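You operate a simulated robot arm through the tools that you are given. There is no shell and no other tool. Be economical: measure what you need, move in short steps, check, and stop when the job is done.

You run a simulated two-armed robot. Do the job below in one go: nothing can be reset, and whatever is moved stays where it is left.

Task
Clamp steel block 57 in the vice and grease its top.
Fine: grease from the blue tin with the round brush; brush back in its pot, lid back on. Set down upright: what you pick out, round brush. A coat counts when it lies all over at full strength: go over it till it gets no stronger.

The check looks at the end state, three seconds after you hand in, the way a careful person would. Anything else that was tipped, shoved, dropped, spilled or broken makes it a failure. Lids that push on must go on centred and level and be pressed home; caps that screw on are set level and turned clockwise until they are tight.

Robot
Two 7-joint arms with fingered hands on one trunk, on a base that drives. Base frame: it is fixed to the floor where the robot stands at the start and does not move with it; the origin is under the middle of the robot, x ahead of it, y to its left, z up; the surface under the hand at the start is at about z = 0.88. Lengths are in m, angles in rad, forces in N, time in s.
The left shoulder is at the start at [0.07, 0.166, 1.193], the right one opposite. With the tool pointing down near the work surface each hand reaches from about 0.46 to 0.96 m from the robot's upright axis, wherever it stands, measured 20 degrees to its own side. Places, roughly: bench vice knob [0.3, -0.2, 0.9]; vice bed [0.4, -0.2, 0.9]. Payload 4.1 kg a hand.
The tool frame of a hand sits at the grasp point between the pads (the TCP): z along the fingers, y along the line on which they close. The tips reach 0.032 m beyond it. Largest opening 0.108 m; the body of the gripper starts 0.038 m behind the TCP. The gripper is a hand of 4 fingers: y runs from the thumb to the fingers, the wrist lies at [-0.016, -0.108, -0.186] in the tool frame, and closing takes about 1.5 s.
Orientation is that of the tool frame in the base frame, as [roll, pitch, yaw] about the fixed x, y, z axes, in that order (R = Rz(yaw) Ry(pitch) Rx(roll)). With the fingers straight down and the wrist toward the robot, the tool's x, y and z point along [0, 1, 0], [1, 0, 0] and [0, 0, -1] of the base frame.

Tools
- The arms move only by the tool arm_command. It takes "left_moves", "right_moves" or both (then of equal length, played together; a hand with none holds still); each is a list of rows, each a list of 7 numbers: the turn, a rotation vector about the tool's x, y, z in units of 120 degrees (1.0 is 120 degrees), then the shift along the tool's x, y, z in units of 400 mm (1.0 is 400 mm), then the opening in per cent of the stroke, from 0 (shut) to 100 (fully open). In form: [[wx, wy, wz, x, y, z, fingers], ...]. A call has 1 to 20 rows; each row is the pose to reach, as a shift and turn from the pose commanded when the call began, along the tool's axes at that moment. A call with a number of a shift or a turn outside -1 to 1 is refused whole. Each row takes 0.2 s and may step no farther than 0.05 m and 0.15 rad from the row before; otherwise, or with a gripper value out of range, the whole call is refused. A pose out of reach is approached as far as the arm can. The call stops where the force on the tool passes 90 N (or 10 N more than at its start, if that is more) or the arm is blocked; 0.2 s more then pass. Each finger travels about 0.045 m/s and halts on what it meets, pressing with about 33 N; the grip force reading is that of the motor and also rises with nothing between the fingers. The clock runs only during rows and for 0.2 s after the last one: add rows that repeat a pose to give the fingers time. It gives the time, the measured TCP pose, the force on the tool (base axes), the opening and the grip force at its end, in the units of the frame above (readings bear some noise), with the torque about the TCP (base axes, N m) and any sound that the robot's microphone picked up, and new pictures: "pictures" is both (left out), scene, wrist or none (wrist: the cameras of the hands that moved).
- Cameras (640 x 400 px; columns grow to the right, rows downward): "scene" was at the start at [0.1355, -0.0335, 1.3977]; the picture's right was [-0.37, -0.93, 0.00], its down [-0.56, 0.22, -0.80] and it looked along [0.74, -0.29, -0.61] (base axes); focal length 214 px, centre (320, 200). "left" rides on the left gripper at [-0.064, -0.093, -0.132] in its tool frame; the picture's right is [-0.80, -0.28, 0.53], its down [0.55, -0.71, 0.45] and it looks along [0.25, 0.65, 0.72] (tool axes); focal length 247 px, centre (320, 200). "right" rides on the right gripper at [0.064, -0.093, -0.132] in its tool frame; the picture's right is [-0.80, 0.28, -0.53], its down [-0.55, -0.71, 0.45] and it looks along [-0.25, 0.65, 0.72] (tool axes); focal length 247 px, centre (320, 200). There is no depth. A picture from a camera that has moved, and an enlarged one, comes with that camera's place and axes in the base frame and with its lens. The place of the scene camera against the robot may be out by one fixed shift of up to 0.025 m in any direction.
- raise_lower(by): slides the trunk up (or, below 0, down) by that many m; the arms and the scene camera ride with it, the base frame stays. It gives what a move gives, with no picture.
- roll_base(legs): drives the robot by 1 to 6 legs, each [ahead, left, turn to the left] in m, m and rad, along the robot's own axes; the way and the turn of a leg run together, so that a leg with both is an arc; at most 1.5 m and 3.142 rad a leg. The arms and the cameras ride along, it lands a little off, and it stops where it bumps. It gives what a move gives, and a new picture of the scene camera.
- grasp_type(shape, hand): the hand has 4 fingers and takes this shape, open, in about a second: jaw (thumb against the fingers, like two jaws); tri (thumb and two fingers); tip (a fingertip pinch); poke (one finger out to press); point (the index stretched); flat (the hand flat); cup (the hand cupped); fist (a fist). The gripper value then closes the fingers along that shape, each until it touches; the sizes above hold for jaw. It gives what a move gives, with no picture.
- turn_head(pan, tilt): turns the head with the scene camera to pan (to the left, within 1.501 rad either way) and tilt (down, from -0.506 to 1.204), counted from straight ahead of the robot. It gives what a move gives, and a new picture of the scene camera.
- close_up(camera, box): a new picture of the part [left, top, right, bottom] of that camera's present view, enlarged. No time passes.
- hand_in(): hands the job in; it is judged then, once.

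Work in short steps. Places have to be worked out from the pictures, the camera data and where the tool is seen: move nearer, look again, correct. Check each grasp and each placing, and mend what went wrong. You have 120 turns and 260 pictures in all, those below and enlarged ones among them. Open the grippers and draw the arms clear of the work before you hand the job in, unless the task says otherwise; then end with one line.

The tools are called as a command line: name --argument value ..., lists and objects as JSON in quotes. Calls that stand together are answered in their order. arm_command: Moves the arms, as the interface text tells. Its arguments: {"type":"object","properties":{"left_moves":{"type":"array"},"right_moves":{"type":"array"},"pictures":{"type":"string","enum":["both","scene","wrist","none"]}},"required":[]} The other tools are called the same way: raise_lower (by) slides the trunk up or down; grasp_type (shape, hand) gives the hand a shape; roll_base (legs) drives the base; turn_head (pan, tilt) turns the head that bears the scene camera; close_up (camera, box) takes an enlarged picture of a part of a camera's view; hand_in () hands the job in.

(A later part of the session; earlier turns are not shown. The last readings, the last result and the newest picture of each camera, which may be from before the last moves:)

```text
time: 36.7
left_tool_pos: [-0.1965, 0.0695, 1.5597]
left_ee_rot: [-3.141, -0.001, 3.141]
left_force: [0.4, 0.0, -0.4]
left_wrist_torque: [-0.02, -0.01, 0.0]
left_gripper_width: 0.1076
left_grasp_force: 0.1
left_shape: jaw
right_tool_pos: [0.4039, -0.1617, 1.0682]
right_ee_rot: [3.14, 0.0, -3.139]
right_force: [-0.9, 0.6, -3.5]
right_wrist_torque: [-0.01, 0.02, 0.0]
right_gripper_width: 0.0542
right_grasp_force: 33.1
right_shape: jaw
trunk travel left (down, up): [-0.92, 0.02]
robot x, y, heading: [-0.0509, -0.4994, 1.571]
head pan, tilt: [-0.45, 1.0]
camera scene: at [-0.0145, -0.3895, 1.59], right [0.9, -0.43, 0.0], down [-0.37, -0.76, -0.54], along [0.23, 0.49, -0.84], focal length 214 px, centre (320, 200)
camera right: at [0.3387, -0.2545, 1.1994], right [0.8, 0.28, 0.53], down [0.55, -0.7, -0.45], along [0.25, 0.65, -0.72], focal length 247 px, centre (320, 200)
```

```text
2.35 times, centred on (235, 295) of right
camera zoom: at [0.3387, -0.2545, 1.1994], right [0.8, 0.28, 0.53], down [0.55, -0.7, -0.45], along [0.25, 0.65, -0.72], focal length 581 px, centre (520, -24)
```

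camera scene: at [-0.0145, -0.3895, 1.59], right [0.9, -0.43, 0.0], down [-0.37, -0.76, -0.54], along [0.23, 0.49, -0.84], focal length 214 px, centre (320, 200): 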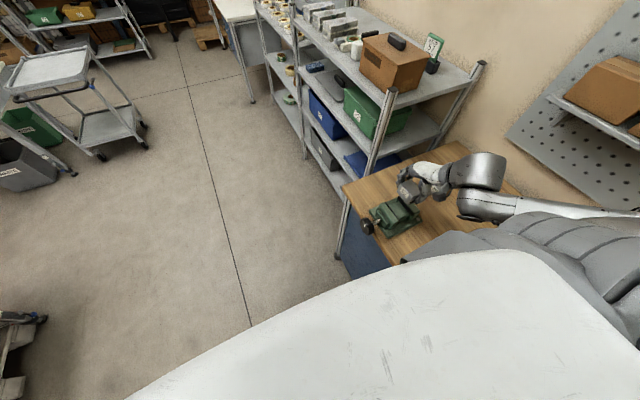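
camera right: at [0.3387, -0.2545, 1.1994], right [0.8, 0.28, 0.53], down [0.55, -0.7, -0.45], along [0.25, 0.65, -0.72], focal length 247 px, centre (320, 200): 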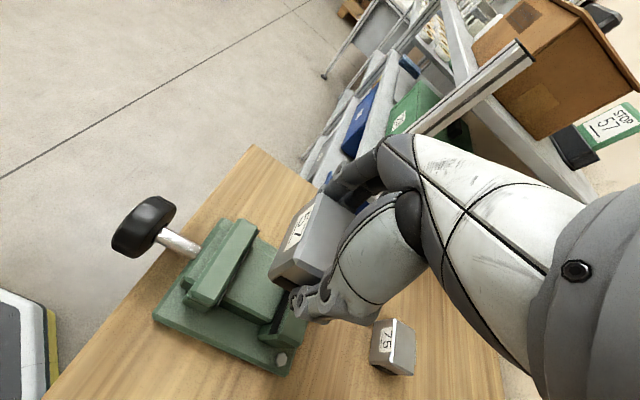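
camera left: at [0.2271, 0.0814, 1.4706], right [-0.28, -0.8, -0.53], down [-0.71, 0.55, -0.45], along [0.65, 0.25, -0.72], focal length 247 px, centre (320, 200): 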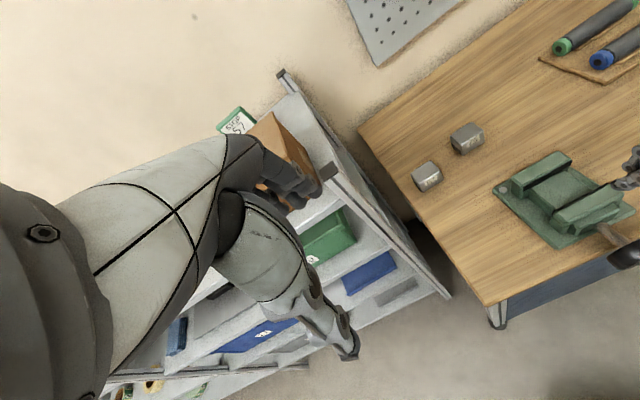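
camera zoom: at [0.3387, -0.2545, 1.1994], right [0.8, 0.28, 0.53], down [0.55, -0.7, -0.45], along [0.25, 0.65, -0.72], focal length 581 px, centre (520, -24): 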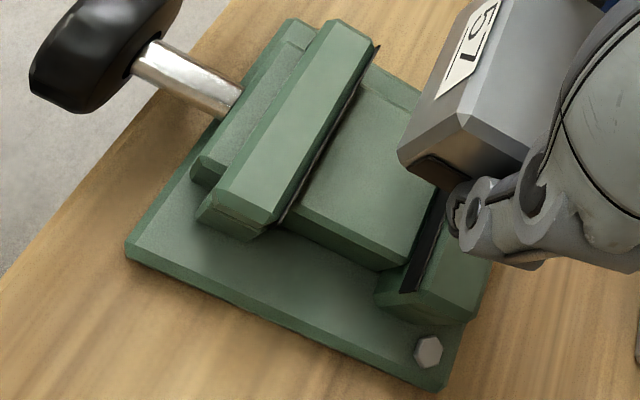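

Jaw plates are confirmed at x≈0.372 and 0.433, y centre −0.161, bed z≈0.92. Lower to just entering the jaws and look.

arm_command --right_moves '[[0, 0, 0, 0, 0, 0.06, 40], [0, 0, 0, 0, 0, 0.12, 40], [0, 0, 0, 0, 0, 0.17, 40], [0, 0, 0, 0, 0, 0.2, 40], [0, 0, 0, 0, 0, 0.2, 40]]' --pictures "wrist"

close_up --camera "right" --box '[160, 200, 360, 340]'

```text
time: 37.9
left_tool_pos: [-0.1967, 0.07, 1.5582]
left_ee_rot: [3.141, 0.0, -3.141]
left_force: [0.4, 0.3, -0.2]
left_wrist_torque: [0.0, 0.0, 0.0]
left_gripper_width: 0.1075
left_grasp_force: 0.1
left_shape: jaw
right_tool_pos: [0.4034, -0.1606, 0.9875]
right_ee_rot: [3.138, 0.0, -3.139]
right_force: [0.0, 1.1, -2.7]
right_wrist_torque: [0.02, -0.06, -0.01]
right_gripper_width: 0.0541
right_grasp_force: 33.0
right_shape: jaw
trunk travel left (down, up): [-0.92, 0.02]
robot x, y, heading: [-0.0486, -0.5008, 1.577]
head pan, tilt: [-0.45, 1.0]
camera right: at [0.3384, -0.2538, 1.1193], right [0.8, 0.28, 0.53], down [0.55, -0.7, -0.45], along [0.25, 0.65, -0.72], focal length 247 px, centre (320, 200)
```

right: 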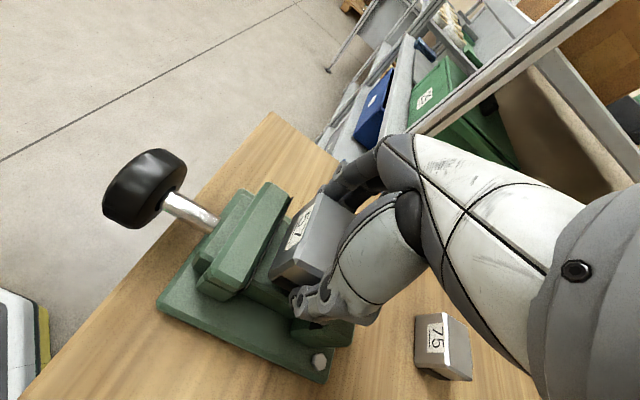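

```text
2.86 times, centred on (260, 270) of right
camera zoom: at [0.3384, -0.2538, 1.1193], right [0.8, 0.28, 0.53], down [0.55, -0.7, -0.45], along [0.25, 0.65, -0.72], focal length 706 px, centre (491, 0)
```

zoom: 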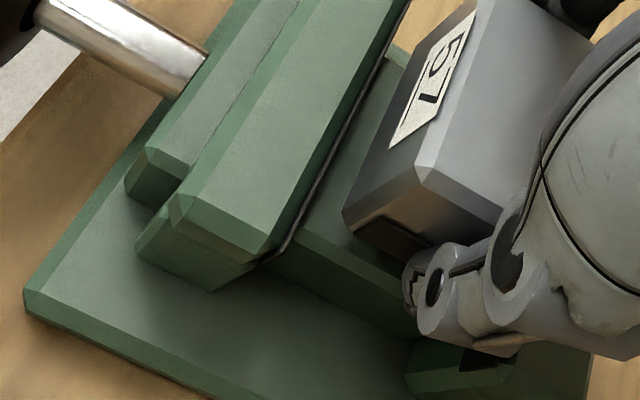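

Clearances look about even on both sides. Lower to near bed contact.

arm_command --right_moves '[[0, 0, 0, 0, 0, 0.03, 40], [0, 0, 0, 0, 0, 0.05, 40], [0, 0, 0, 0, 0, 0.06, 40], [0, 0, 0, 0, 0, 0.066, 40], [0, 0, 0, 0, 0, 0.066, 40]]' --pictures "wrist"

close_up --camera "right" --box '[160, 200, 360, 340]'

```text
time: 39.1
left_tool_pos: [-0.2043, 0.065, 1.5601]
left_ee_rot: [3.138, 0.006, 3.141]
left_force: [0.1, -0.8, -1.2]
left_wrist_torque: [0.0, 0.0, -0.01]
left_gripper_width: 0.1074
left_grasp_force: 0.0
left_shape: jaw
right_tool_pos: [0.4017, -0.1588, 0.9728]
right_ee_rot: [3.123, 0.013, -3.136]
right_force: [11.8, 13.3, 82.9]
right_wrist_torque: [1.41, -2.25, 0.28]
right_gripper_width: 0.0549
right_grasp_force: 33.2
right_shape: jaw
trunk travel left (down, up): [-0.92, 0.02]
robot x, y, heading: [-0.0485, -0.5016, 1.574]
head pan, tilt: [-0.45, 1.0]
camera right: at [0.3349, -0.2542, 1.1002], right [0.79, 0.27, 0.55], down [0.56, -0.69, -0.46], along [0.26, 0.67, -0.7], focal length 247 px, centre (320, 200)
```

right: 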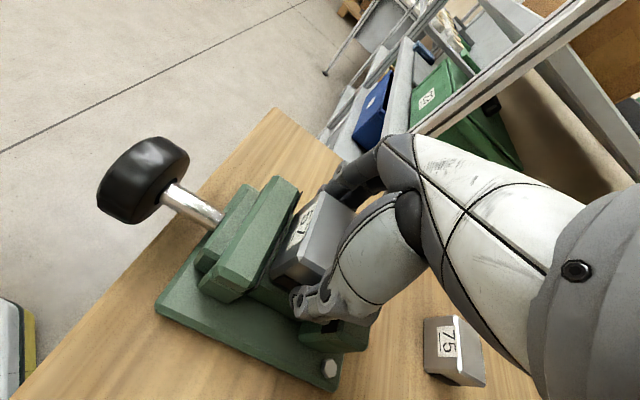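

```text
2.86 times, centred on (260, 270) of right
camera zoom: at [0.3349, -0.2542, 1.1002], right [0.79, 0.27, 0.55], down [0.56, -0.69, -0.46], along [0.26, 0.67, -0.7], focal length 706 px, centre (491, 0)
```

zoom: 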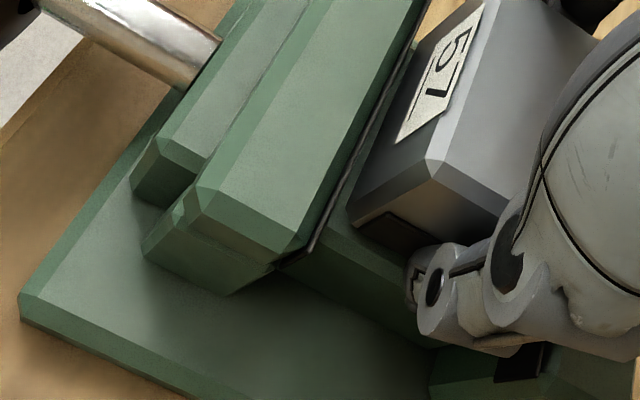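

Contact at 83 N with the block bottom near z≈0.933, about my stereo estimate of the bed (0.93). I ease the load off and check.

arm_command --right_moves '[[0, 0, 0, 0, 0, -0.01, 40], [0, 0, 0, 0, 0, -0.02, 40], [0, 0, 0, 0, 0, -0.02, 40]]' --pictures "wrist"

close_up --camera "right" --box '[160, 170, 360, 310]'

```text
time: 39.9
left_tool_pos: [-0.2008, 0.0667, 1.5598]
left_ee_rot: [3.14, 0.004, -3.14]
left_force: [0.1, -0.5, 0.1]
left_wrist_torque: [0.0, 0.0, -0.01]
left_gripper_width: 0.1076
left_grasp_force: 0.0
left_shape: jaw
right_tool_pos: [0.4026, -0.1615, 0.9741]
right_ee_rot: [3.132, 0.007, 3.141]
right_force: [6.7, 12.8, 47.6]
right_wrist_torque: [1.55, -1.79, 0.29]
right_gripper_width: 0.0549
right_grasp_force: 32.9
right_shape: jaw
trunk travel left (down, up): [-0.92, 0.02]
robot x, y, heading: [-0.0498, -0.5015, 1.57]
head pan, tilt: [-0.45, 1.0]
camera right: at [0.3358, -0.2547, 1.1038], right [0.79, 0.28, 0.54], down [0.55, -0.7, -0.45], along [0.25, 0.66, -0.71], focal length 247 px, centre (320, 200)
```

right: 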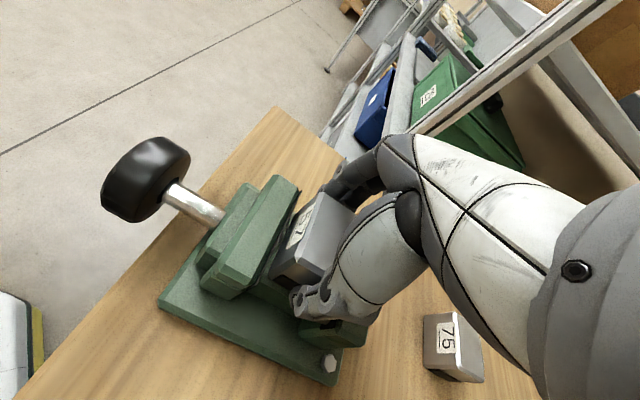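

```text
2.86 times, centred on (260, 240) of right
camera zoom: at [0.3358, -0.2547, 1.1038], right [0.79, 0.28, 0.54], down [0.55, -0.7, -0.45], along [0.25, 0.66, -0.71], focal length 706 px, centre (491, 86)
```

zoom: 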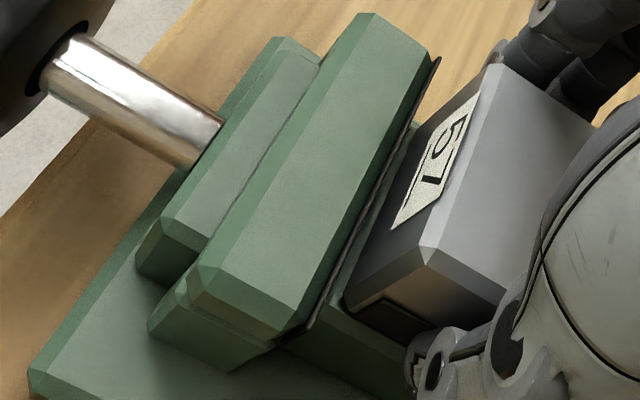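

The torque puts the contact near [0.44, −0.13]: an outer finger is resting on the fixed jaw, with the block only a few mm above the bed. I unload to about zero force and inspect before releasing.

arm_command --right_moves '[[0, 0, 0, 0, 0, -0.01, 40], [0, 0, 0, 0, 0, -0.02, 40], [0, 0, 0, 0, 0, -0.024, 40], [0, 0, 0, 0, 0, -0.024, 40]]' --pictures "wrist"

close_up --camera "right" --box '[230, 180, 380, 300]'

```text
time: 40.9
left_tool_pos: [-0.1983, 0.0697, 1.5589]
left_ee_rot: [3.14, 0.001, 3.14]
left_force: [0.1, 0.0, 0.0]
left_wrist_torque: [-0.01, 0.01, 0.0]
left_gripper_width: 0.1076
left_grasp_force: 0.1
left_shape: jaw
right_tool_pos: [0.4019, -0.1631, 0.9807]
right_ee_rot: [3.141, 0.0, -3.14]
right_force: [4.3, 6.6, 21.5]
right_wrist_torque: [0.83, -0.94, 0.05]
right_gripper_width: 0.0549
right_grasp_force: 33.0
right_shape: jaw
trunk travel left (down, up): [-0.92, 0.02]
robot x, y, heading: [-0.0531, -0.4998, 1.572]
head pan, tilt: [-0.45, 1.0]
camera right: at [0.337, -0.2555, 1.1112], right [0.8, 0.28, 0.53], down [0.55, -0.7, -0.45], along [0.25, 0.65, -0.72], focal length 247 px, centre (320, 200)
```

right: 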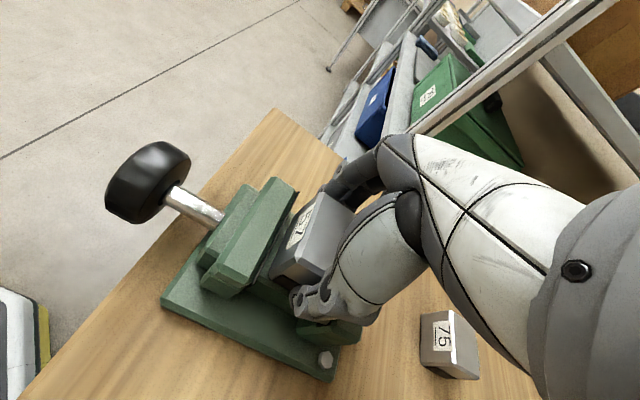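

```text
3.33 times, centred on (305, 240) of right
camera zoom: at [0.337, -0.2555, 1.1112], right [0.8, 0.28, 0.53], down [0.55, -0.7, -0.45], along [0.25, 0.65, -0.72], focal length 823 px, centre (370, 67)
```

zoom: 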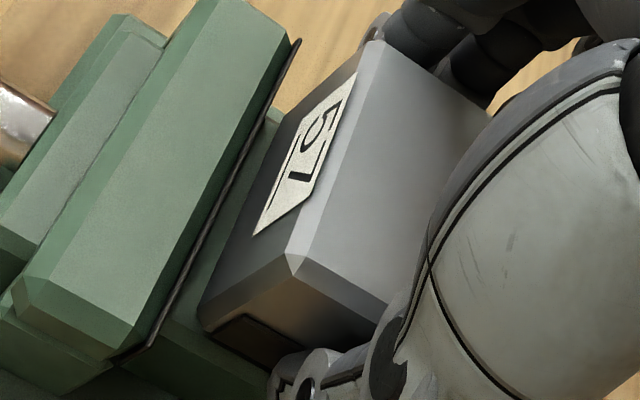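

The finger does rest on the jaw top (tips at 0.95), leaving the block ~12 mm above the bed. I'll put the block back on the bench and regrip it higher so fingertips stay above the jaws. First lift and return.

arm_command --right_moves '[[0, 0, 0, 0, 0, -0.1, 40], [0, 0, 0, 0, 0, -0.2, 40], [0, 0, 0, -0.05, 0.02, -0.25, 40], [0, 0, 0, -0.13, 0.08, -0.25, 40], [0, 0, 0, -0.21, 0.14, -0.25, 40], [0, 0, 0, -0.29, 0.2, -0.25, 40], [0, 0, 0, -0.37, 0.26, -0.25, 40], [0, 0, 0, -0.44, 0.32, -0.25, 40], [0, 0, 0, -0.4875, 0.375, -0.25, 40], [0, 0, 0, -0.4875, 0.375, -0.15, 40], [0, 0, 0, -0.4875, 0.375, -0.05, 40], [0, 0, 0, -0.4875, 0.375, 0.03, 40], [0, 0, 0, -0.4875, 0.375, 0.08, 40], [0, 0, 0, -0.4875, 0.375, 0.08, 40]]' --pictures "wrist"

```text
time: 43.9
left_tool_pos: [-0.1953, 0.069, 1.5598]
left_ee_rot: [-3.142, 0.0, 3.141]
left_force: [-0.2, 0.5, -0.4]
left_wrist_torque: [0.0, 0.0, 0.01]
left_gripper_width: 0.1076
left_grasp_force: 0.0
left_shape: jaw
right_tool_pos: [0.5982, -0.0113, 0.9463]
right_ee_rot: [3.141, 0.0, -3.141]
right_force: [-0.3, 0.3, -3.3]
right_wrist_torque: [-0.04, 0.0, 0.02]
right_gripper_width: 0.0548
right_grasp_force: 32.4
right_shape: jaw
trunk travel left (down, up): [-0.92, 0.02]
robot x, y, heading: [-0.0528, -0.5009, 1.564]
head pan, tilt: [-0.45, 1.0]
camera right: at [0.5335, -0.104, 1.078], right [0.8, 0.28, 0.53], down [0.55, -0.7, -0.45], along [0.25, 0.65, -0.72], focal length 247 px, centre (320, 200)
```

right: 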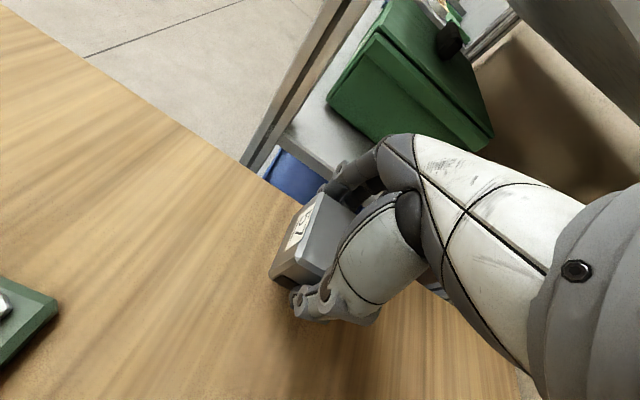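

Lower to the bench, release slightly, raise the grip by ~20 mm and re-close.

arm_command --right_moves '[[0, 0, 0, 0, 0, 0.03, 40], [0, 0, 0, 0, 0, 0.055, 40], [0, 0, 0, 0, 0, 0.067, 40], [0, 0, 0, 0, 0, 0.067, 60], [0, 0, 0, 0, 0, 0.067, 70], [0, 0, 0, 0, 0, 0.067, 70], [0, 0, 0, 0, 0, 0.04, 70], [0, 0, 0, 0, 0, 0.018, 70], [0, 0, 0, 0, 0, 0.018, 70], [0, 0, 0, 0, 0, 0.018, 50], [0, 0, 0, 0, 0, 0.018, 40], [0, 0, 0, 0, 0, 0.018, 35], [0, 0, 0, 0, 0, 0.018, 35], [0, 0, 0, 0, 0, 0.018, 35], [0, 0, 0, 0, 0, 0.018, 35], [0, 0, 0, 0, 0, 0.018, 35]]' --pictures "wrist"

close_up --camera "right" --box '[240, 150, 400, 340]'

```text
time: 47.3
left_tool_pos: [-0.1965, 0.0699, 1.5581]
left_ee_rot: [-3.141, 0.001, 3.141]
left_force: [-0.6, -0.2, -0.8]
left_wrist_torque: [-0.02, 0.02, -0.02]
left_gripper_width: 0.1074
left_grasp_force: 0.1
left_shape: jaw
right_tool_pos: [0.5996, -0.0118, 0.9406]
right_ee_rot: [3.14, 0.0, -3.14]
right_force: [-0.1, -1.6, 0.4]
right_wrist_torque: [-0.03, -0.02, 0.04]
right_gripper_width: 0.0544
right_grasp_force: 32.8
right_shape: jaw
trunk travel left (down, up): [-0.92, 0.02]
robot x, y, heading: [-0.0518, -0.501, 1.568]
head pan, tilt: [-0.45, 1.0]
camera right: at [0.5332, -0.1043, 1.0716], right [0.8, 0.28, 0.53], down [0.55, -0.7, -0.45], along [0.25, 0.65, -0.72], focal length 247 px, centre (320, 200)
```

right: 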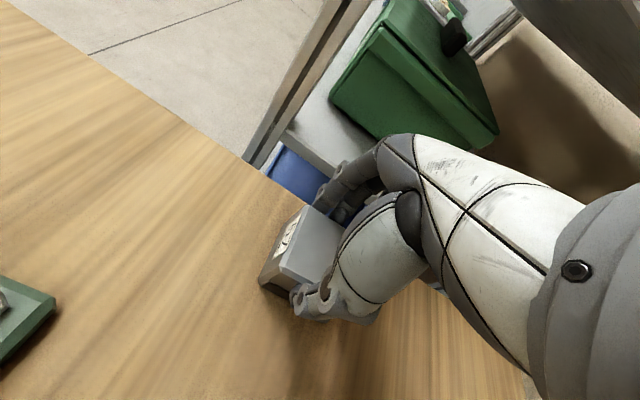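

```text
2.11 times, centred on (320, 245) of right
camera zoom: at [0.5332, -0.1043, 1.0716], right [0.8, 0.28, 0.53], down [0.55, -0.7, -0.45], along [0.25, 0.65, -0.72], focal length 520 px, centre (320, 105)
```

zoom: 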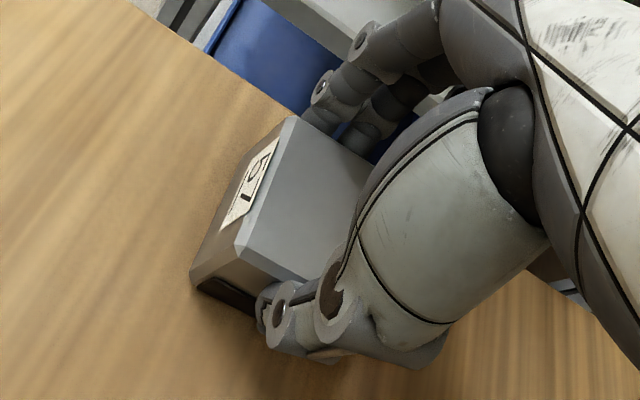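

Good regrip. Lift, carry to the vice, and lower to z≈1.0.

arm_command --right_moves '[[0, 0, 0, 0, 0, -0.08, 35], [0, 0, 0, 0, 0, -0.18, 35], [0, 0, 0, 0, 0, -0.28, 35], [0, 0, 0, 0.08, -0.06, -0.32, 35], [0, 0, 0, 0.16, -0.12, -0.32, 35], [0, 0, 0, 0.24, -0.18, -0.32, 35], [0, 0, 0, 0.32, -0.24, -0.32, 35], [0, 0, 0, 0.4, -0.3, -0.32, 35], [0, 0, 0, 0.46, -0.35, -0.32, 35], [0, 0, 0, 0.49, -0.373, -0.32, 35], [0, 0, 0, 0.49, -0.373, -0.25, 35], [0, 0, 0, 0.49, -0.373, -0.2, 35], [0, 0, 0, 0.49, -0.373, -0.16, 35], [0, 0, 0, 0.49, -0.373, -0.15, 35], [0, 0, 0, 0.49, -0.373, -0.15, 35]]' --pictures "wrist"

close_up --camera "right" --box '[180, 180, 360, 340]'

```text
time: 50.5
left_tool_pos: [-0.1964, 0.0694, 1.5602]
left_ee_rot: [3.141, 0.0, 3.141]
left_force: [0.1, 0.2, 0.1]
left_wrist_torque: [0.0, 0.01, 0.0]
left_gripper_width: 0.1076
left_grasp_force: 0.0
left_shape: jaw
right_tool_pos: [0.4034, -0.1601, 0.9999]
right_ee_rot: [3.139, -0.002, -3.14]
right_force: [0.4, 0.3, -3.2]
right_wrist_torque: [-0.01, 0.0, 0.02]
right_gripper_width: 0.0546
right_grasp_force: 33.3
right_shape: jaw
trunk travel left (down, up): [-0.92, 0.02]
robot x, y, heading: [-0.0538, -0.5042, 1.571]
head pan, tilt: [-0.45, 1.0]
camera right: at [0.338, -0.2536, 1.1312], right [0.8, 0.28, 0.53], down [0.55, -0.7, -0.45], along [0.25, 0.65, -0.72], focal length 247 px, centre (320, 200)
```

right: 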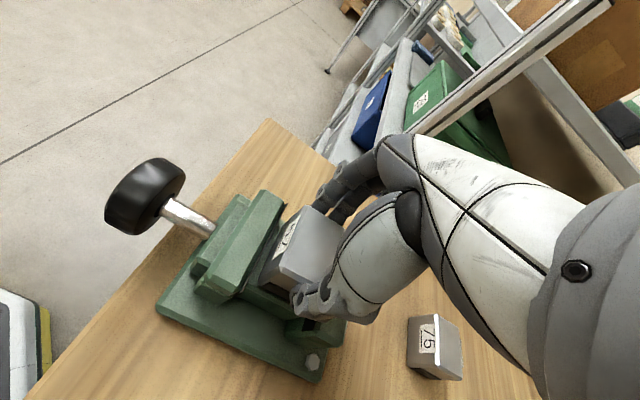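

```text
2.50 times, centred on (270, 260) of right
camera zoom: at [0.338, -0.2536, 1.1312], right [0.8, 0.28, 0.53], down [0.55, -0.7, -0.45], along [0.25, 0.65, -0.72], focal length 617 px, centre (445, 50)
```

zoom: 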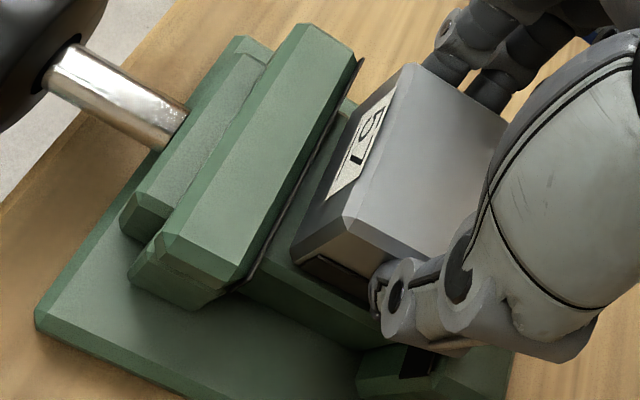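

Lower a few mm at a time toward bed contact (expected near 0.990).

arm_command --right_moves '[[0, 0, 0, 0, 0, 0.01, 35], [0, 0, 0, 0, 0, 0.018, 35], [0, 0, 0, 0, 0, 0.024, 35], [0, 0, 0, 0, 0, 0.028, 35], [0, 0, 0, 0, 0, 0.028, 35]]' --pictures "none"

```text
time: 51.7
left_tool_pos: [-0.1987, 0.0655, 1.5612]
left_ee_rot: [3.14, 0.0, 3.141]
left_force: [0.2, -0.3, 0.5]
left_wrist_torque: [0.03, 0.01, -0.04]
left_gripper_width: 0.1076
left_grasp_force: 0.0
left_shape: jaw
right_tool_pos: [0.4018, -0.1608, 0.9918]
right_ee_rot: [3.13, 0.004, -3.139]
right_force: [11.9, 2.2, 44.3]
right_wrist_torque: [0.15, -0.36, 0.09]
right_gripper_width: 0.057
right_grasp_force: 33.1
right_shape: jaw
trunk travel left (down, up): [-0.92, 0.02]
robot x, y, heading: [-0.0474, -0.5043, 1.567]
head pan, tilt: [-0.45, 1.0]
```

Contact is centred under the block, so it's on the bed. Unload, open, and lift away, then look.

arm_command --right_moves '[[0, 0, 0, 0, 0, -0.008, 35], [0, 0, 0, 0, 0, -0.016, 35], [0, 0, 0, 0, 0, -0.016, 60], [0, 0, 0, 0, 0, -0.016, 80], [0, 0, 0, 0, 0, -0.016, 85], [0, 0, 0, 0, 0, -0.016, 85], [0, 0, 0, 0, 0, -0.06, 85], [0, 0, 0, 0, 0, -0.12, 85], [0, 0, 0, 0, 0, -0.2, 85], [0, 0, 0, 0, 0, -0.25, 85], [0, 0, 0, 0, 0, -0.25, 85]]' --pictures "wrist"

close_up --camera "right" --box '[160, 200, 360, 360]'

```text
time: 54.1
left_tool_pos: [-0.1963, 0.0692, 1.5593]
left_ee_rot: [3.142, 0.001, 3.141]
left_force: [-0.9, -0.2, 0.7]
left_wrist_torque: [0.0, -0.01, 0.0]
left_gripper_width: 0.1076
left_grasp_force: 0.1
left_shape: jaw
right_tool_pos: [0.403, -0.1602, 1.0885]
right_ee_rot: [3.139, -0.002, -3.14]
right_force: [-0.3, 0.0, -0.3]
right_wrist_torque: [-0.02, -0.02, -0.01]
right_gripper_width: 0.0916
right_grasp_force: 0.1
right_shape: jaw
trunk travel left (down, up): [-0.92, 0.02]
robot x, y, heading: [-0.0485, -0.5022, 1.571]
head pan, tilt: [-0.45, 1.0]
camera right: at [0.3375, -0.254, 1.2205], right [0.8, 0.28, 0.53], down [0.55, -0.7, -0.45], along [0.25, 0.65, -0.72], focal length 247 px, centre (320, 200)
```

right: 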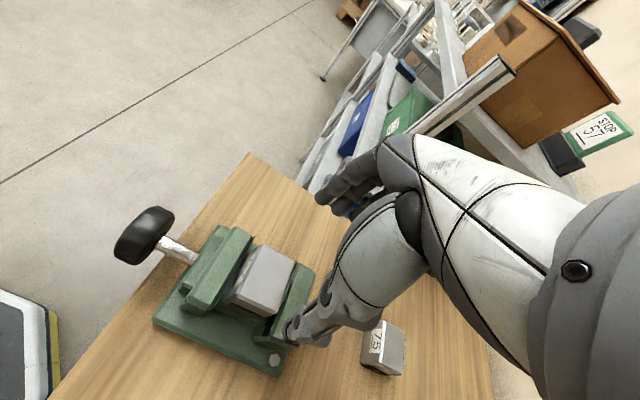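

```text
2.50 times, centred on (260, 280) of right
camera zoom: at [0.3375, -0.254, 1.2205], right [0.8, 0.28, 0.53], down [0.55, -0.7, -0.45], along [0.25, 0.65, -0.72], focal length 617 px, centre (470, 0)
```

zoom: 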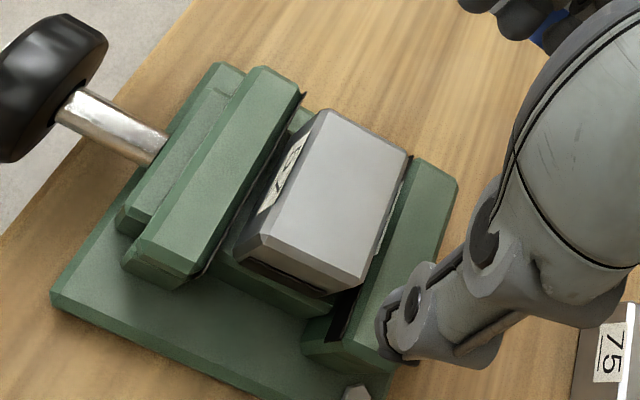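

Block 57 sits flat on the bed between the jaws. To turn the knob I'll approach it from the front, so I drive back, face +x, and stand at about (−0.5, 0).

roll_base --legs '[[0, 0.45, 0], [0, 0, -1.571], [0, 0.5, 0]]'

turn_head --pan -0.25 --tilt 0.6

```text
time: 63.1
left_tool_pos: [0.0712, 0.1392, 1.56]
left_ee_rot: [-3.141, -0.002, 1.572]
left_force: [0.2, -0.7, -0.5]
left_wrist_torque: [0.0, -0.03, -0.04]
left_gripper_width: 0.1078
left_grasp_force: 0.1
left_shape: jaw
right_tool_pos: [-0.1582, -0.4596, 1.0896]
right_ee_rot: [3.139, -0.002, 1.572]
right_force: [0.9, 0.3, -0.5]
right_wrist_torque: [-0.01, 0.0, 0.03]
right_gripper_width: 0.0916
right_grasp_force: 0.1
right_shape: jaw
trunk travel left (down, up): [-0.92, 0.02]
robot x, y, heading: [-0.4969, -0.006, 0.004]
head pan, tilt: [-0.45, 1.0]
camera scene: at [-0.3824, -0.0394, 1.59], right [-0.43, -0.9, 0.0], down [-0.76, 0.37, -0.54], along [0.49, -0.23, -0.84], focal length 214 px, centre (320, 200)
```

scene: 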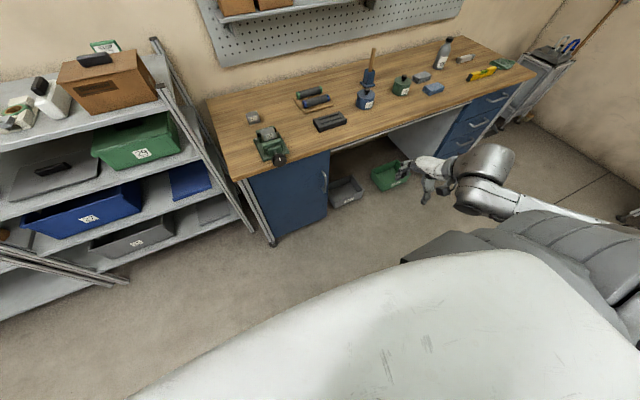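

```text
time: 64.0
left_tool_pos: [0.071, 0.1427, 1.559]
left_ee_rot: [3.141, -0.002, 1.573]
left_force: [-0.2, -0.3, 0.1]
left_wrist_torque: [-0.01, 0.01, -0.04]
left_gripper_width: 0.1075
left_grasp_force: 0.1
left_shape: jaw
right_tool_pos: [-0.1597, -0.4568, 1.0888]
right_ee_rot: [3.139, 0.0, 1.574]
right_force: [-0.9, -1.0, 0.7]
right_wrist_torque: [0.02, 0.0, -0.01]
right_gripper_width: 0.0917
right_grasp_force: 0.0
right_shape: jaw
trunk travel left (down, up): [-0.92, 0.02]
robot x, y, heading: [-0.4997, -0.0066, -0.003]
head pan, tilt: [-0.25, 0.6]
camera scene: at [-0.3595, -0.0279, 1.622], right [-0.25, -0.97, 0.0], down [-0.55, 0.14, -0.82], along [0.8, -0.2, -0.57], focal length 214 px, centre (320, 200)
```

scene: 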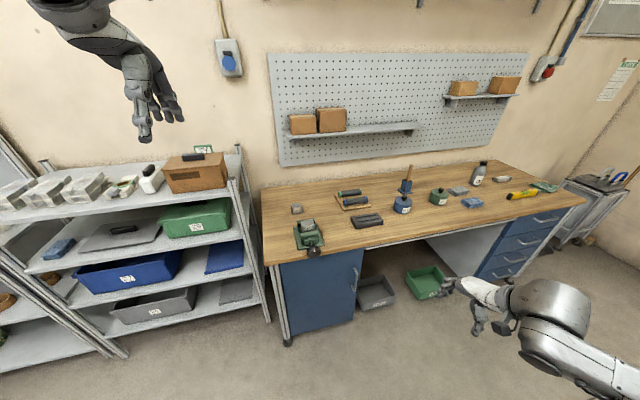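

Lower the trunk by 0.3 so the forearm can come forward level to the knob.

raise_lower --by -0.3

arm_command --right_moves '[[-0.0625, 0, 0, 0.033, 0.054, -0.033, 100], [-0.125, 0, 0, 0.065, 0.108, -0.067, 100], [-0.1875, 0, 0, 0.098, 0.162, -0.1, 100], [-0.25, 0, 0, 0.131, 0.217, -0.133, 100], [-0.3125, 0, 0, 0.164, 0.271, -0.167, 100], [-0.375, 0, 0, 0.196, 0.325, -0.2, 100], [-0.4375, 0, 0, 0.229, 0.379, -0.233, 100], [-0.5, 0, 0, 0.262, 0.433, -0.267, 100], [-0.5625, 0, 0, 0.294, 0.487, -0.3, 100], [-0.625, 0, 0, 0.327, 0.542, -0.333, 100], [-0.6875, 0, 0, 0.36, 0.596, -0.367, 100], [-0.75, 0, 0, 0.3925, 0.65, -0.4, 100], [-0.75, 0, 0, 0.3925, 0.65, -0.4, 100]]'

```text
time: 67.0
left_tool_pos: [0.0723, 0.1414, 1.26]
left_ee_rot: [-3.14, 0.001, 1.574]
left_force: [0.6, 0.0, -0.1]
left_wrist_torque: [-0.01, 0.02, -0.01]
left_gripper_width: 0.1079
left_grasp_force: 0.1
left_shape: jaw
right_tool_pos: [-0.1597, -0.4579, 0.7892]
right_ee_rot: [3.141, 0.002, 1.572]
right_force: [-0.1, -0.7, 0.4]
right_wrist_torque: [0.04, 0.03, 0.0]
right_gripper_width: 0.0919
right_grasp_force: 0.0
right_shape: jaw
trunk travel left (down, up): [-0.62, 0.32]
robot x, y, heading: [-0.4965, -0.006, -0.003]
head pan, tilt: [-0.25, 0.6]
```

```text
time: 69.8
left_tool_pos: [0.0711, 0.1418, 1.2586]
left_ee_rot: [3.141, -0.001, 1.573]
left_force: [-0.2, 0.3, -0.5]
left_wrist_torque: [0.02, 0.01, -0.02]
left_gripper_width: 0.1077
left_grasp_force: 0.1
left_shape: jaw
right_tool_pos: [0.1004, -0.3008, 0.9511]
right_ee_rot: [1.566, -0.001, 1.575]
right_force: [-0.3, 0.9, -0.2]
right_wrist_torque: [0.01, -0.04, 0.02]
right_gripper_width: 0.1078
right_grasp_force: 0.2
right_shape: jaw
trunk travel left (down, up): [-0.62, 0.32]
robot x, y, heading: [-0.5008, -0.0058, 0.011]
head pan, tilt: [-0.25, 0.6]
camera scene: at [-0.3602, -0.0291, 1.3222], right [-0.25, -0.97, 0.0], down [-0.55, 0.14, -0.83], along [0.8, -0.2, -0.56], focal length 214 px, centre (320, 200)
camera right: at [-0.0321, -0.2366, 0.8575], right [-0.53, -0.8, 0.28], down [0.45, -0.55, -0.7], along [0.72, -0.25, 0.65], focal length 247 px, centre (320, 200)
```

scene: 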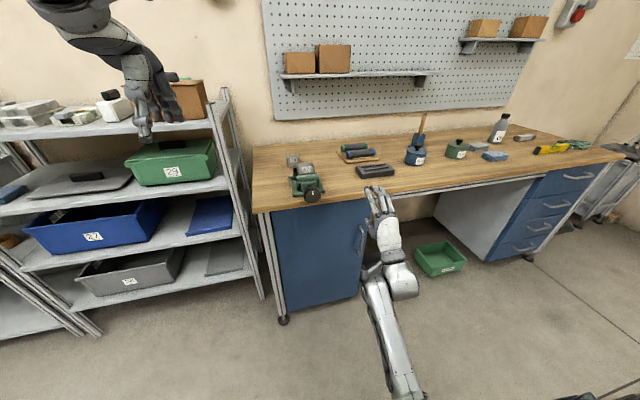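
right: 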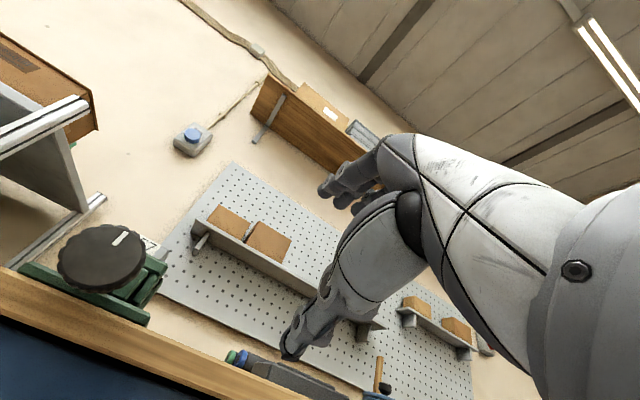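

The horizontal pose is reached and the wrist camera sees the knob face with its white mark. Close-ups from wrist and left cameras to fix its position.

close_up --camera "right" --box '[20, 200, 200, 340]'

close_up --camera "scene" --box '[270, 140, 350, 220]'

```text
2.86 times, centred on (110, 270) of right
camera zoom: at [-0.0321, -0.2366, 0.8575], right [-0.53, -0.8, 0.28], down [0.45, -0.55, -0.7], along [0.72, -0.25, 0.65], focal length 706 px, centre (920, 0)
```

zoom: 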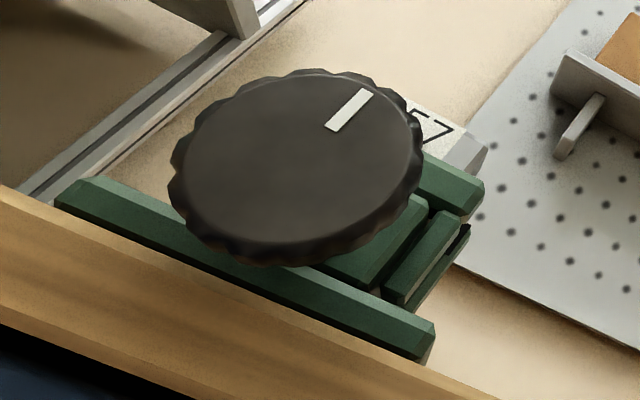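

```text
5.00 times, centred on (310, 180) of scene
camera zoom: at [-0.3602, -0.0291, 1.3222], right [-0.25, -0.97, 0.0], down [-0.55, 0.14, -0.83], along [0.8, -0.2, -0.56], focal length 1072 px, centre (370, 300)
```

zoom: 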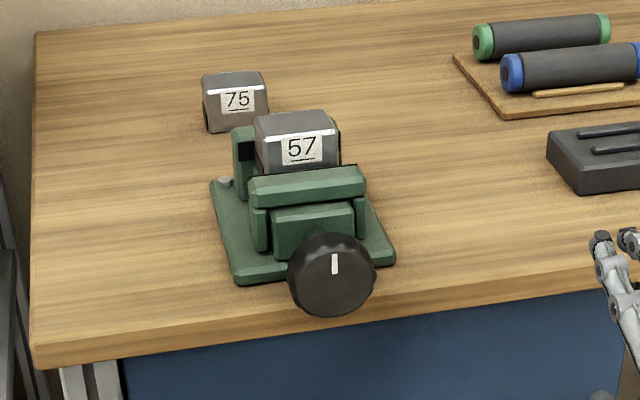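

Knob face centre is at [0.266, −0.161, 0.912], radius ≈0.03, mark at 12 o'clock. I align the hand in front of the knob, rolled −90° (thumb right, fingers left) as the start of a clockwise stroke.

arm_command --right_moves '[[0, 0, -0.0625, 0.029, -0.008, 0.01, 100], [0, 0, -0.125, 0.058, -0.016, 0.02, 100], [0, 0, -0.1875, 0.087, -0.024, 0.03, 100], [0, 0, -0.25, 0.116, -0.032, 0.04, 100], [0, 0, -0.3125, 0.145, -0.04, 0.05, 100], [0, 0, -0.375, 0.174, -0.048, 0.06, 100], [0, 0, -0.4375, 0.203, -0.055, 0.07, 100], [0, 0, -0.5, 0.232, -0.063, 0.09, 100], [0, 0, -0.5625, 0.261, -0.071, 0.11, 100], [0, 0, -0.625, 0.29, -0.079, 0.12, 100], [0, 0, -0.6875, 0.319, -0.087, 0.14, 100], [0, 0, -0.75, 0.3475, -0.095, 0.15, 100], [0, 0, -0.75, 0.3475, -0.095, 0.15, 100]]'

```text
time: 72.6
left_tool_pos: [0.0707, 0.1421, 1.2585]
left_ee_rot: [3.141, 0.0, 1.572]
left_force: [0.4, -0.5, -0.1]
left_wrist_torque: [0.0, -0.01, 0.01]
left_gripper_width: 0.1078
left_grasp_force: 0.1
left_shape: jaw
right_tool_pos: [0.1602, -0.1613, 0.9115]
right_ee_rot: [-0.786, 1.569, -0.784]
right_force: [-0.2, -0.1, 0.0]
right_wrist_torque: [0.0, 0.02, -0.02]
right_gripper_width: 0.1079
right_grasp_force: 0.1
right_shape: jaw
trunk travel left (down, up): [-0.62, 0.32]
robot x, y, heading: [-0.4965, -0.0033, -0.001]
head pan, tilt: [-0.25, 0.6]
camera scene: at [-0.3596, -0.0289, 1.3221], right [-0.25, -0.97, 0.0], down [-0.55, 0.14, -0.83], along [0.8, -0.2, -0.57], focal length 214 px, centre (320, 200)
camera right: at [0.0276, -0.2541, 0.8467], right [-0.53, 0.28, 0.8], down [0.45, -0.7, 0.55], along [0.72, 0.65, 0.25], focal length 247 px, centre (320, 200)
```

scene: 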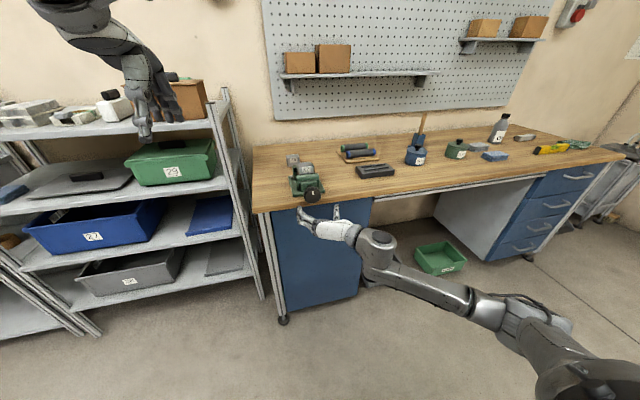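
right: 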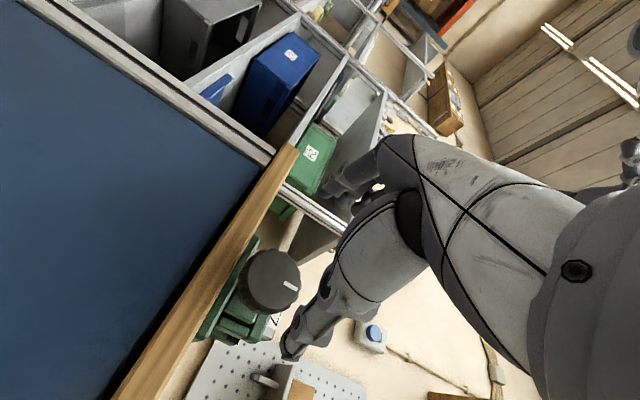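

Aligned. Advance to x≈0.258 and close on the knob.

arm_command --right_moves '[[0, 0, 0, 0, 0.0, 0.08, 100], [0, 0, 0, 0, 0.0, 0.16, 100], [0, 0, 0, 0, 0.0, 0.22, 100], [0, 0, 0, 0, 0.0, 0.245, 100], [0, 0, 0, 0, 0, 0.245, 80], [0, 0, 0, 0, 0, 0.245, 60], [0, 0, 0, 0, 0, 0.245, 45], [0, 0, 0, 0, 0, 0.245, 45], [0, 0, 0, 0, 0, 0.245, 45], [0, 0, 0, 0, 0, 0.245, 45], [0, 0, 0, 0, 0, 0.245, 45]]'

```text
time: 75.0
left_tool_pos: [0.0714, 0.1424, 1.2591]
left_ee_rot: [-3.141, 0.0, 1.574]
left_force: [0.6, -0.2, -1.0]
left_wrist_torque: [-0.03, 0.0, 0.0]
left_gripper_width: 0.1075
left_grasp_force: 0.2
left_shape: jaw
right_tool_pos: [0.2589, -0.1619, 0.9116]
right_ee_rot: [0.378, 1.569, 0.38]
right_force: [1.9, -1.6, 0.0]
right_wrist_torque: [0.16, 0.0, -0.03]
right_gripper_width: 0.0562
right_grasp_force: 32.8
right_shape: jaw
trunk travel left (down, up): [-0.62, 0.32]
robot x, y, heading: [-0.4993, -0.0059, 0.002]
head pan, tilt: [-0.25, 0.6]
camera scene: at [-0.3591, -0.029, 1.322], right [-0.25, -0.97, 0.0], down [-0.55, 0.14, -0.82], along [0.8, -0.2, -0.57], focal length 214 px, centre (320, 200)
camera right: at [0.1258, -0.2543, 0.8468], right [-0.53, 0.28, 0.8], down [0.45, -0.71, 0.55], along [0.72, 0.65, 0.25], focal length 247 px, centre (320, 200)
```

scene: 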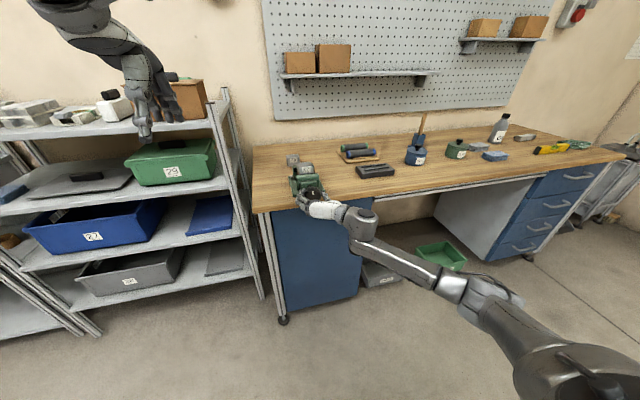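
right: 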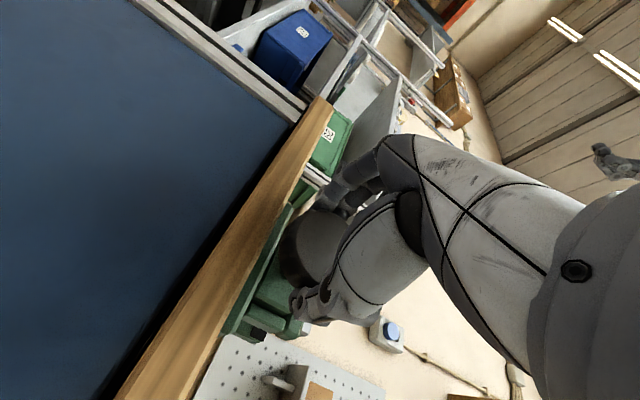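

Gripped. Turn clockwise (about +x) by ~90°.

arm_command --right_moves '[[0, 0, 0.068, 0, 0, 0, 45], [0, 0, 0.136, 0, 0, 0, 45], [0, 0, 0.204, 0, 0, 0, 45], [0, 0, 0.272, 0, 0, 0, 45], [0, 0, 0.34, 0, 0, 0, 45], [0, 0, 0.408, 0, 0, 0, 45], [0, 0, 0.476, 0, 0, 0, 45], [0, 0, 0.544, 0, 0, 0, 45], [0, 0, 0.612, 0, 0, 0, 45], [0, 0, 0.68, 0, 0, 0, 45], [0, 0, 0.75, 0, 0, 0, 45], [0, 0, 0.75, 0, 0, 0, 45]]'

close_up --camera "scene" --box '[270, 140, 350, 220]'

```text
time: 77.6
left_tool_pos: [0.0704, 0.147, 1.2593]
left_ee_rot: [3.141, 0.004, 1.575]
left_force: [-0.1, 0.8, -0.3]
left_wrist_torque: [0.0, -0.03, 0.03]
left_gripper_width: 0.1074
left_grasp_force: 0.1
left_shape: jaw
right_tool_pos: [0.2592, -0.1651, 0.9117]
right_ee_rot: [1.569, 0.033, 1.571]
right_force: [-8.6, 36.5, -1.5]
right_wrist_torque: [-0.14, -0.1, 0.92]
right_gripper_width: 0.0557
right_grasp_force: 33.0
right_shape: jaw
trunk travel left (down, up): [-0.62, 0.32]
robot x, y, heading: [-0.4975, -0.0047, 0.003]
head pan, tilt: [-0.25, 0.6]
camera scene: at [-0.3607, -0.0229, 1.3221], right [-0.24, -0.97, 0.0], down [-0.55, 0.13, -0.83], along [0.8, -0.2, -0.56], focal length 214 px, centre (320, 200)
camera right: at [0.126, -0.1041, 0.8158], right [-0.53, -0.79, 0.31], down [0.45, -0.57, -0.69], along [0.72, -0.23, 0.66], focal length 247 px, centre (320, 200)
```

scene: 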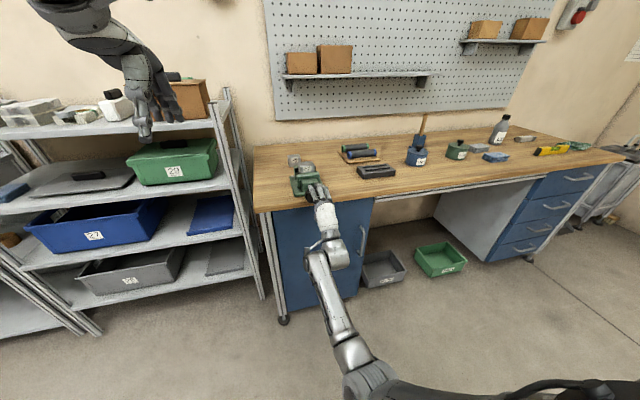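
right: 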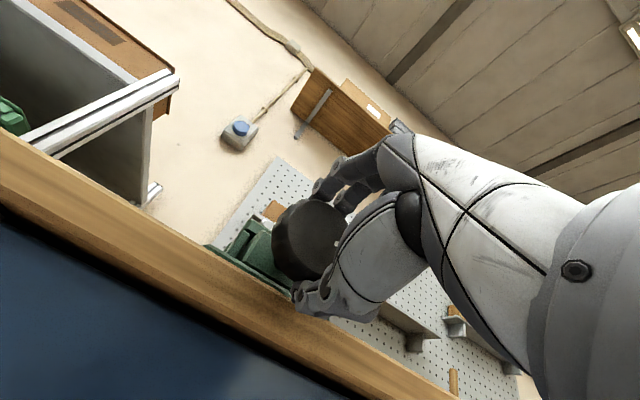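

```text
5.00 times, centred on (310, 180) of scene
camera zoom: at [-0.3607, -0.0229, 1.3221], right [-0.24, -0.97, 0.0], down [-0.55, 0.13, -0.83], along [0.8, -0.2, -0.56], focal length 1072 px, centre (370, 300)
```

zoom: 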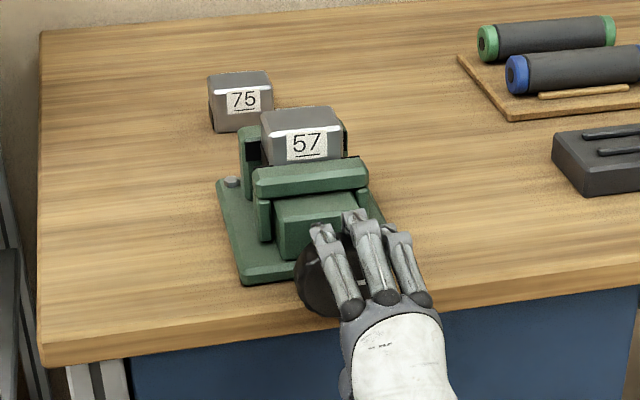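

It turned with the hand (three fingers now on top). Continue clockwise another ~60° and watch load.

arm_command --right_moves '[[0, 0, 0.068, 0, 0, 0, 45], [0, 0, 0.136, 0, 0, 0, 45], [0, 0, 0.204, 0, 0, 0, 45], [0, 0, 0.272, 0, 0, 0, 45], [0, 0, 0.34, 0, 0, 0, 45], [0, 0, 0.408, 0, 0, 0, 45], [0, 0, 0.476, 0, 0, 0, 45], [0, 0, 0.544, 0, 0, 0, 45], [0, 0, 0.544, 0, 0, 0, 45]]' --pictures "wrist"

close_up --camera "scene" --box '[270, 140, 350, 220]'

```text
time: 78.3
left_tool_pos: [0.0722, 0.1405, 1.2591]
left_ee_rot: [-3.141, 0.001, 1.571]
left_force: [0.2, 0.0, -0.3]
left_wrist_torque: [-0.01, 0.0, 0.0]
left_gripper_width: 0.1074
left_grasp_force: 0.0
left_shape: jaw
right_tool_pos: [0.265, -0.2405, 0.9185]
right_ee_rot: [1.546, -0.19, 1.512]
right_force: [0.7, -0.4, -0.2]
right_wrist_torque: [0.01, -0.03, -0.01]
right_gripper_width: 0.0332
right_grasp_force: 33.0
right_shape: jaw
trunk travel left (down, up): [-0.62, 0.32]
robot x, y, heading: [-0.4994, -0.0071, 0.002]
head pan, tilt: [-0.25, 0.6]
stopped in row 3 (right hand): the arm was blocked; the commanded pose is now the measured one
camera right: at [0.1398, -0.1508, 0.8358], right [-0.59, -0.8, 0.11], down [0.44, -0.44, -0.79], along [0.68, -0.41, 0.61], focal length 247 px, centre (320, 200)
```

right: 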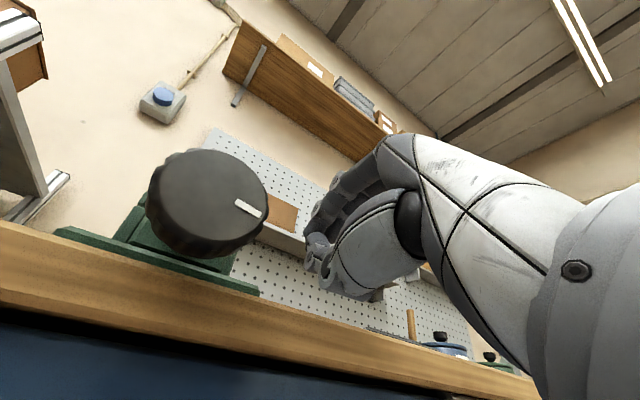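

```text
5.00 times, centred on (310, 180) of scene
camera zoom: at [-0.3593, -0.0288, 1.322], right [-0.25, -0.97, 0.0], down [-0.55, 0.14, -0.82], along [0.8, -0.2, -0.57], focal length 1072 px, centre (370, 300)
```

zoom: 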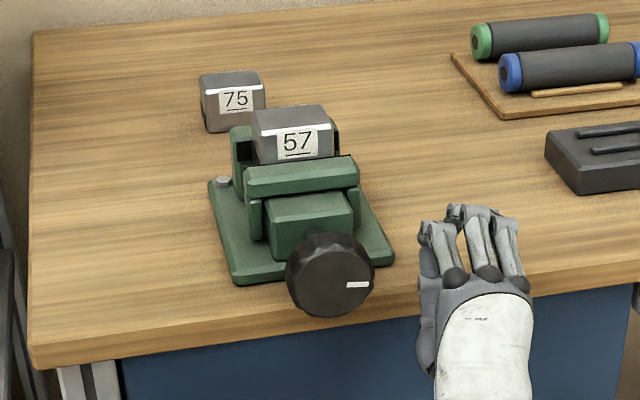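

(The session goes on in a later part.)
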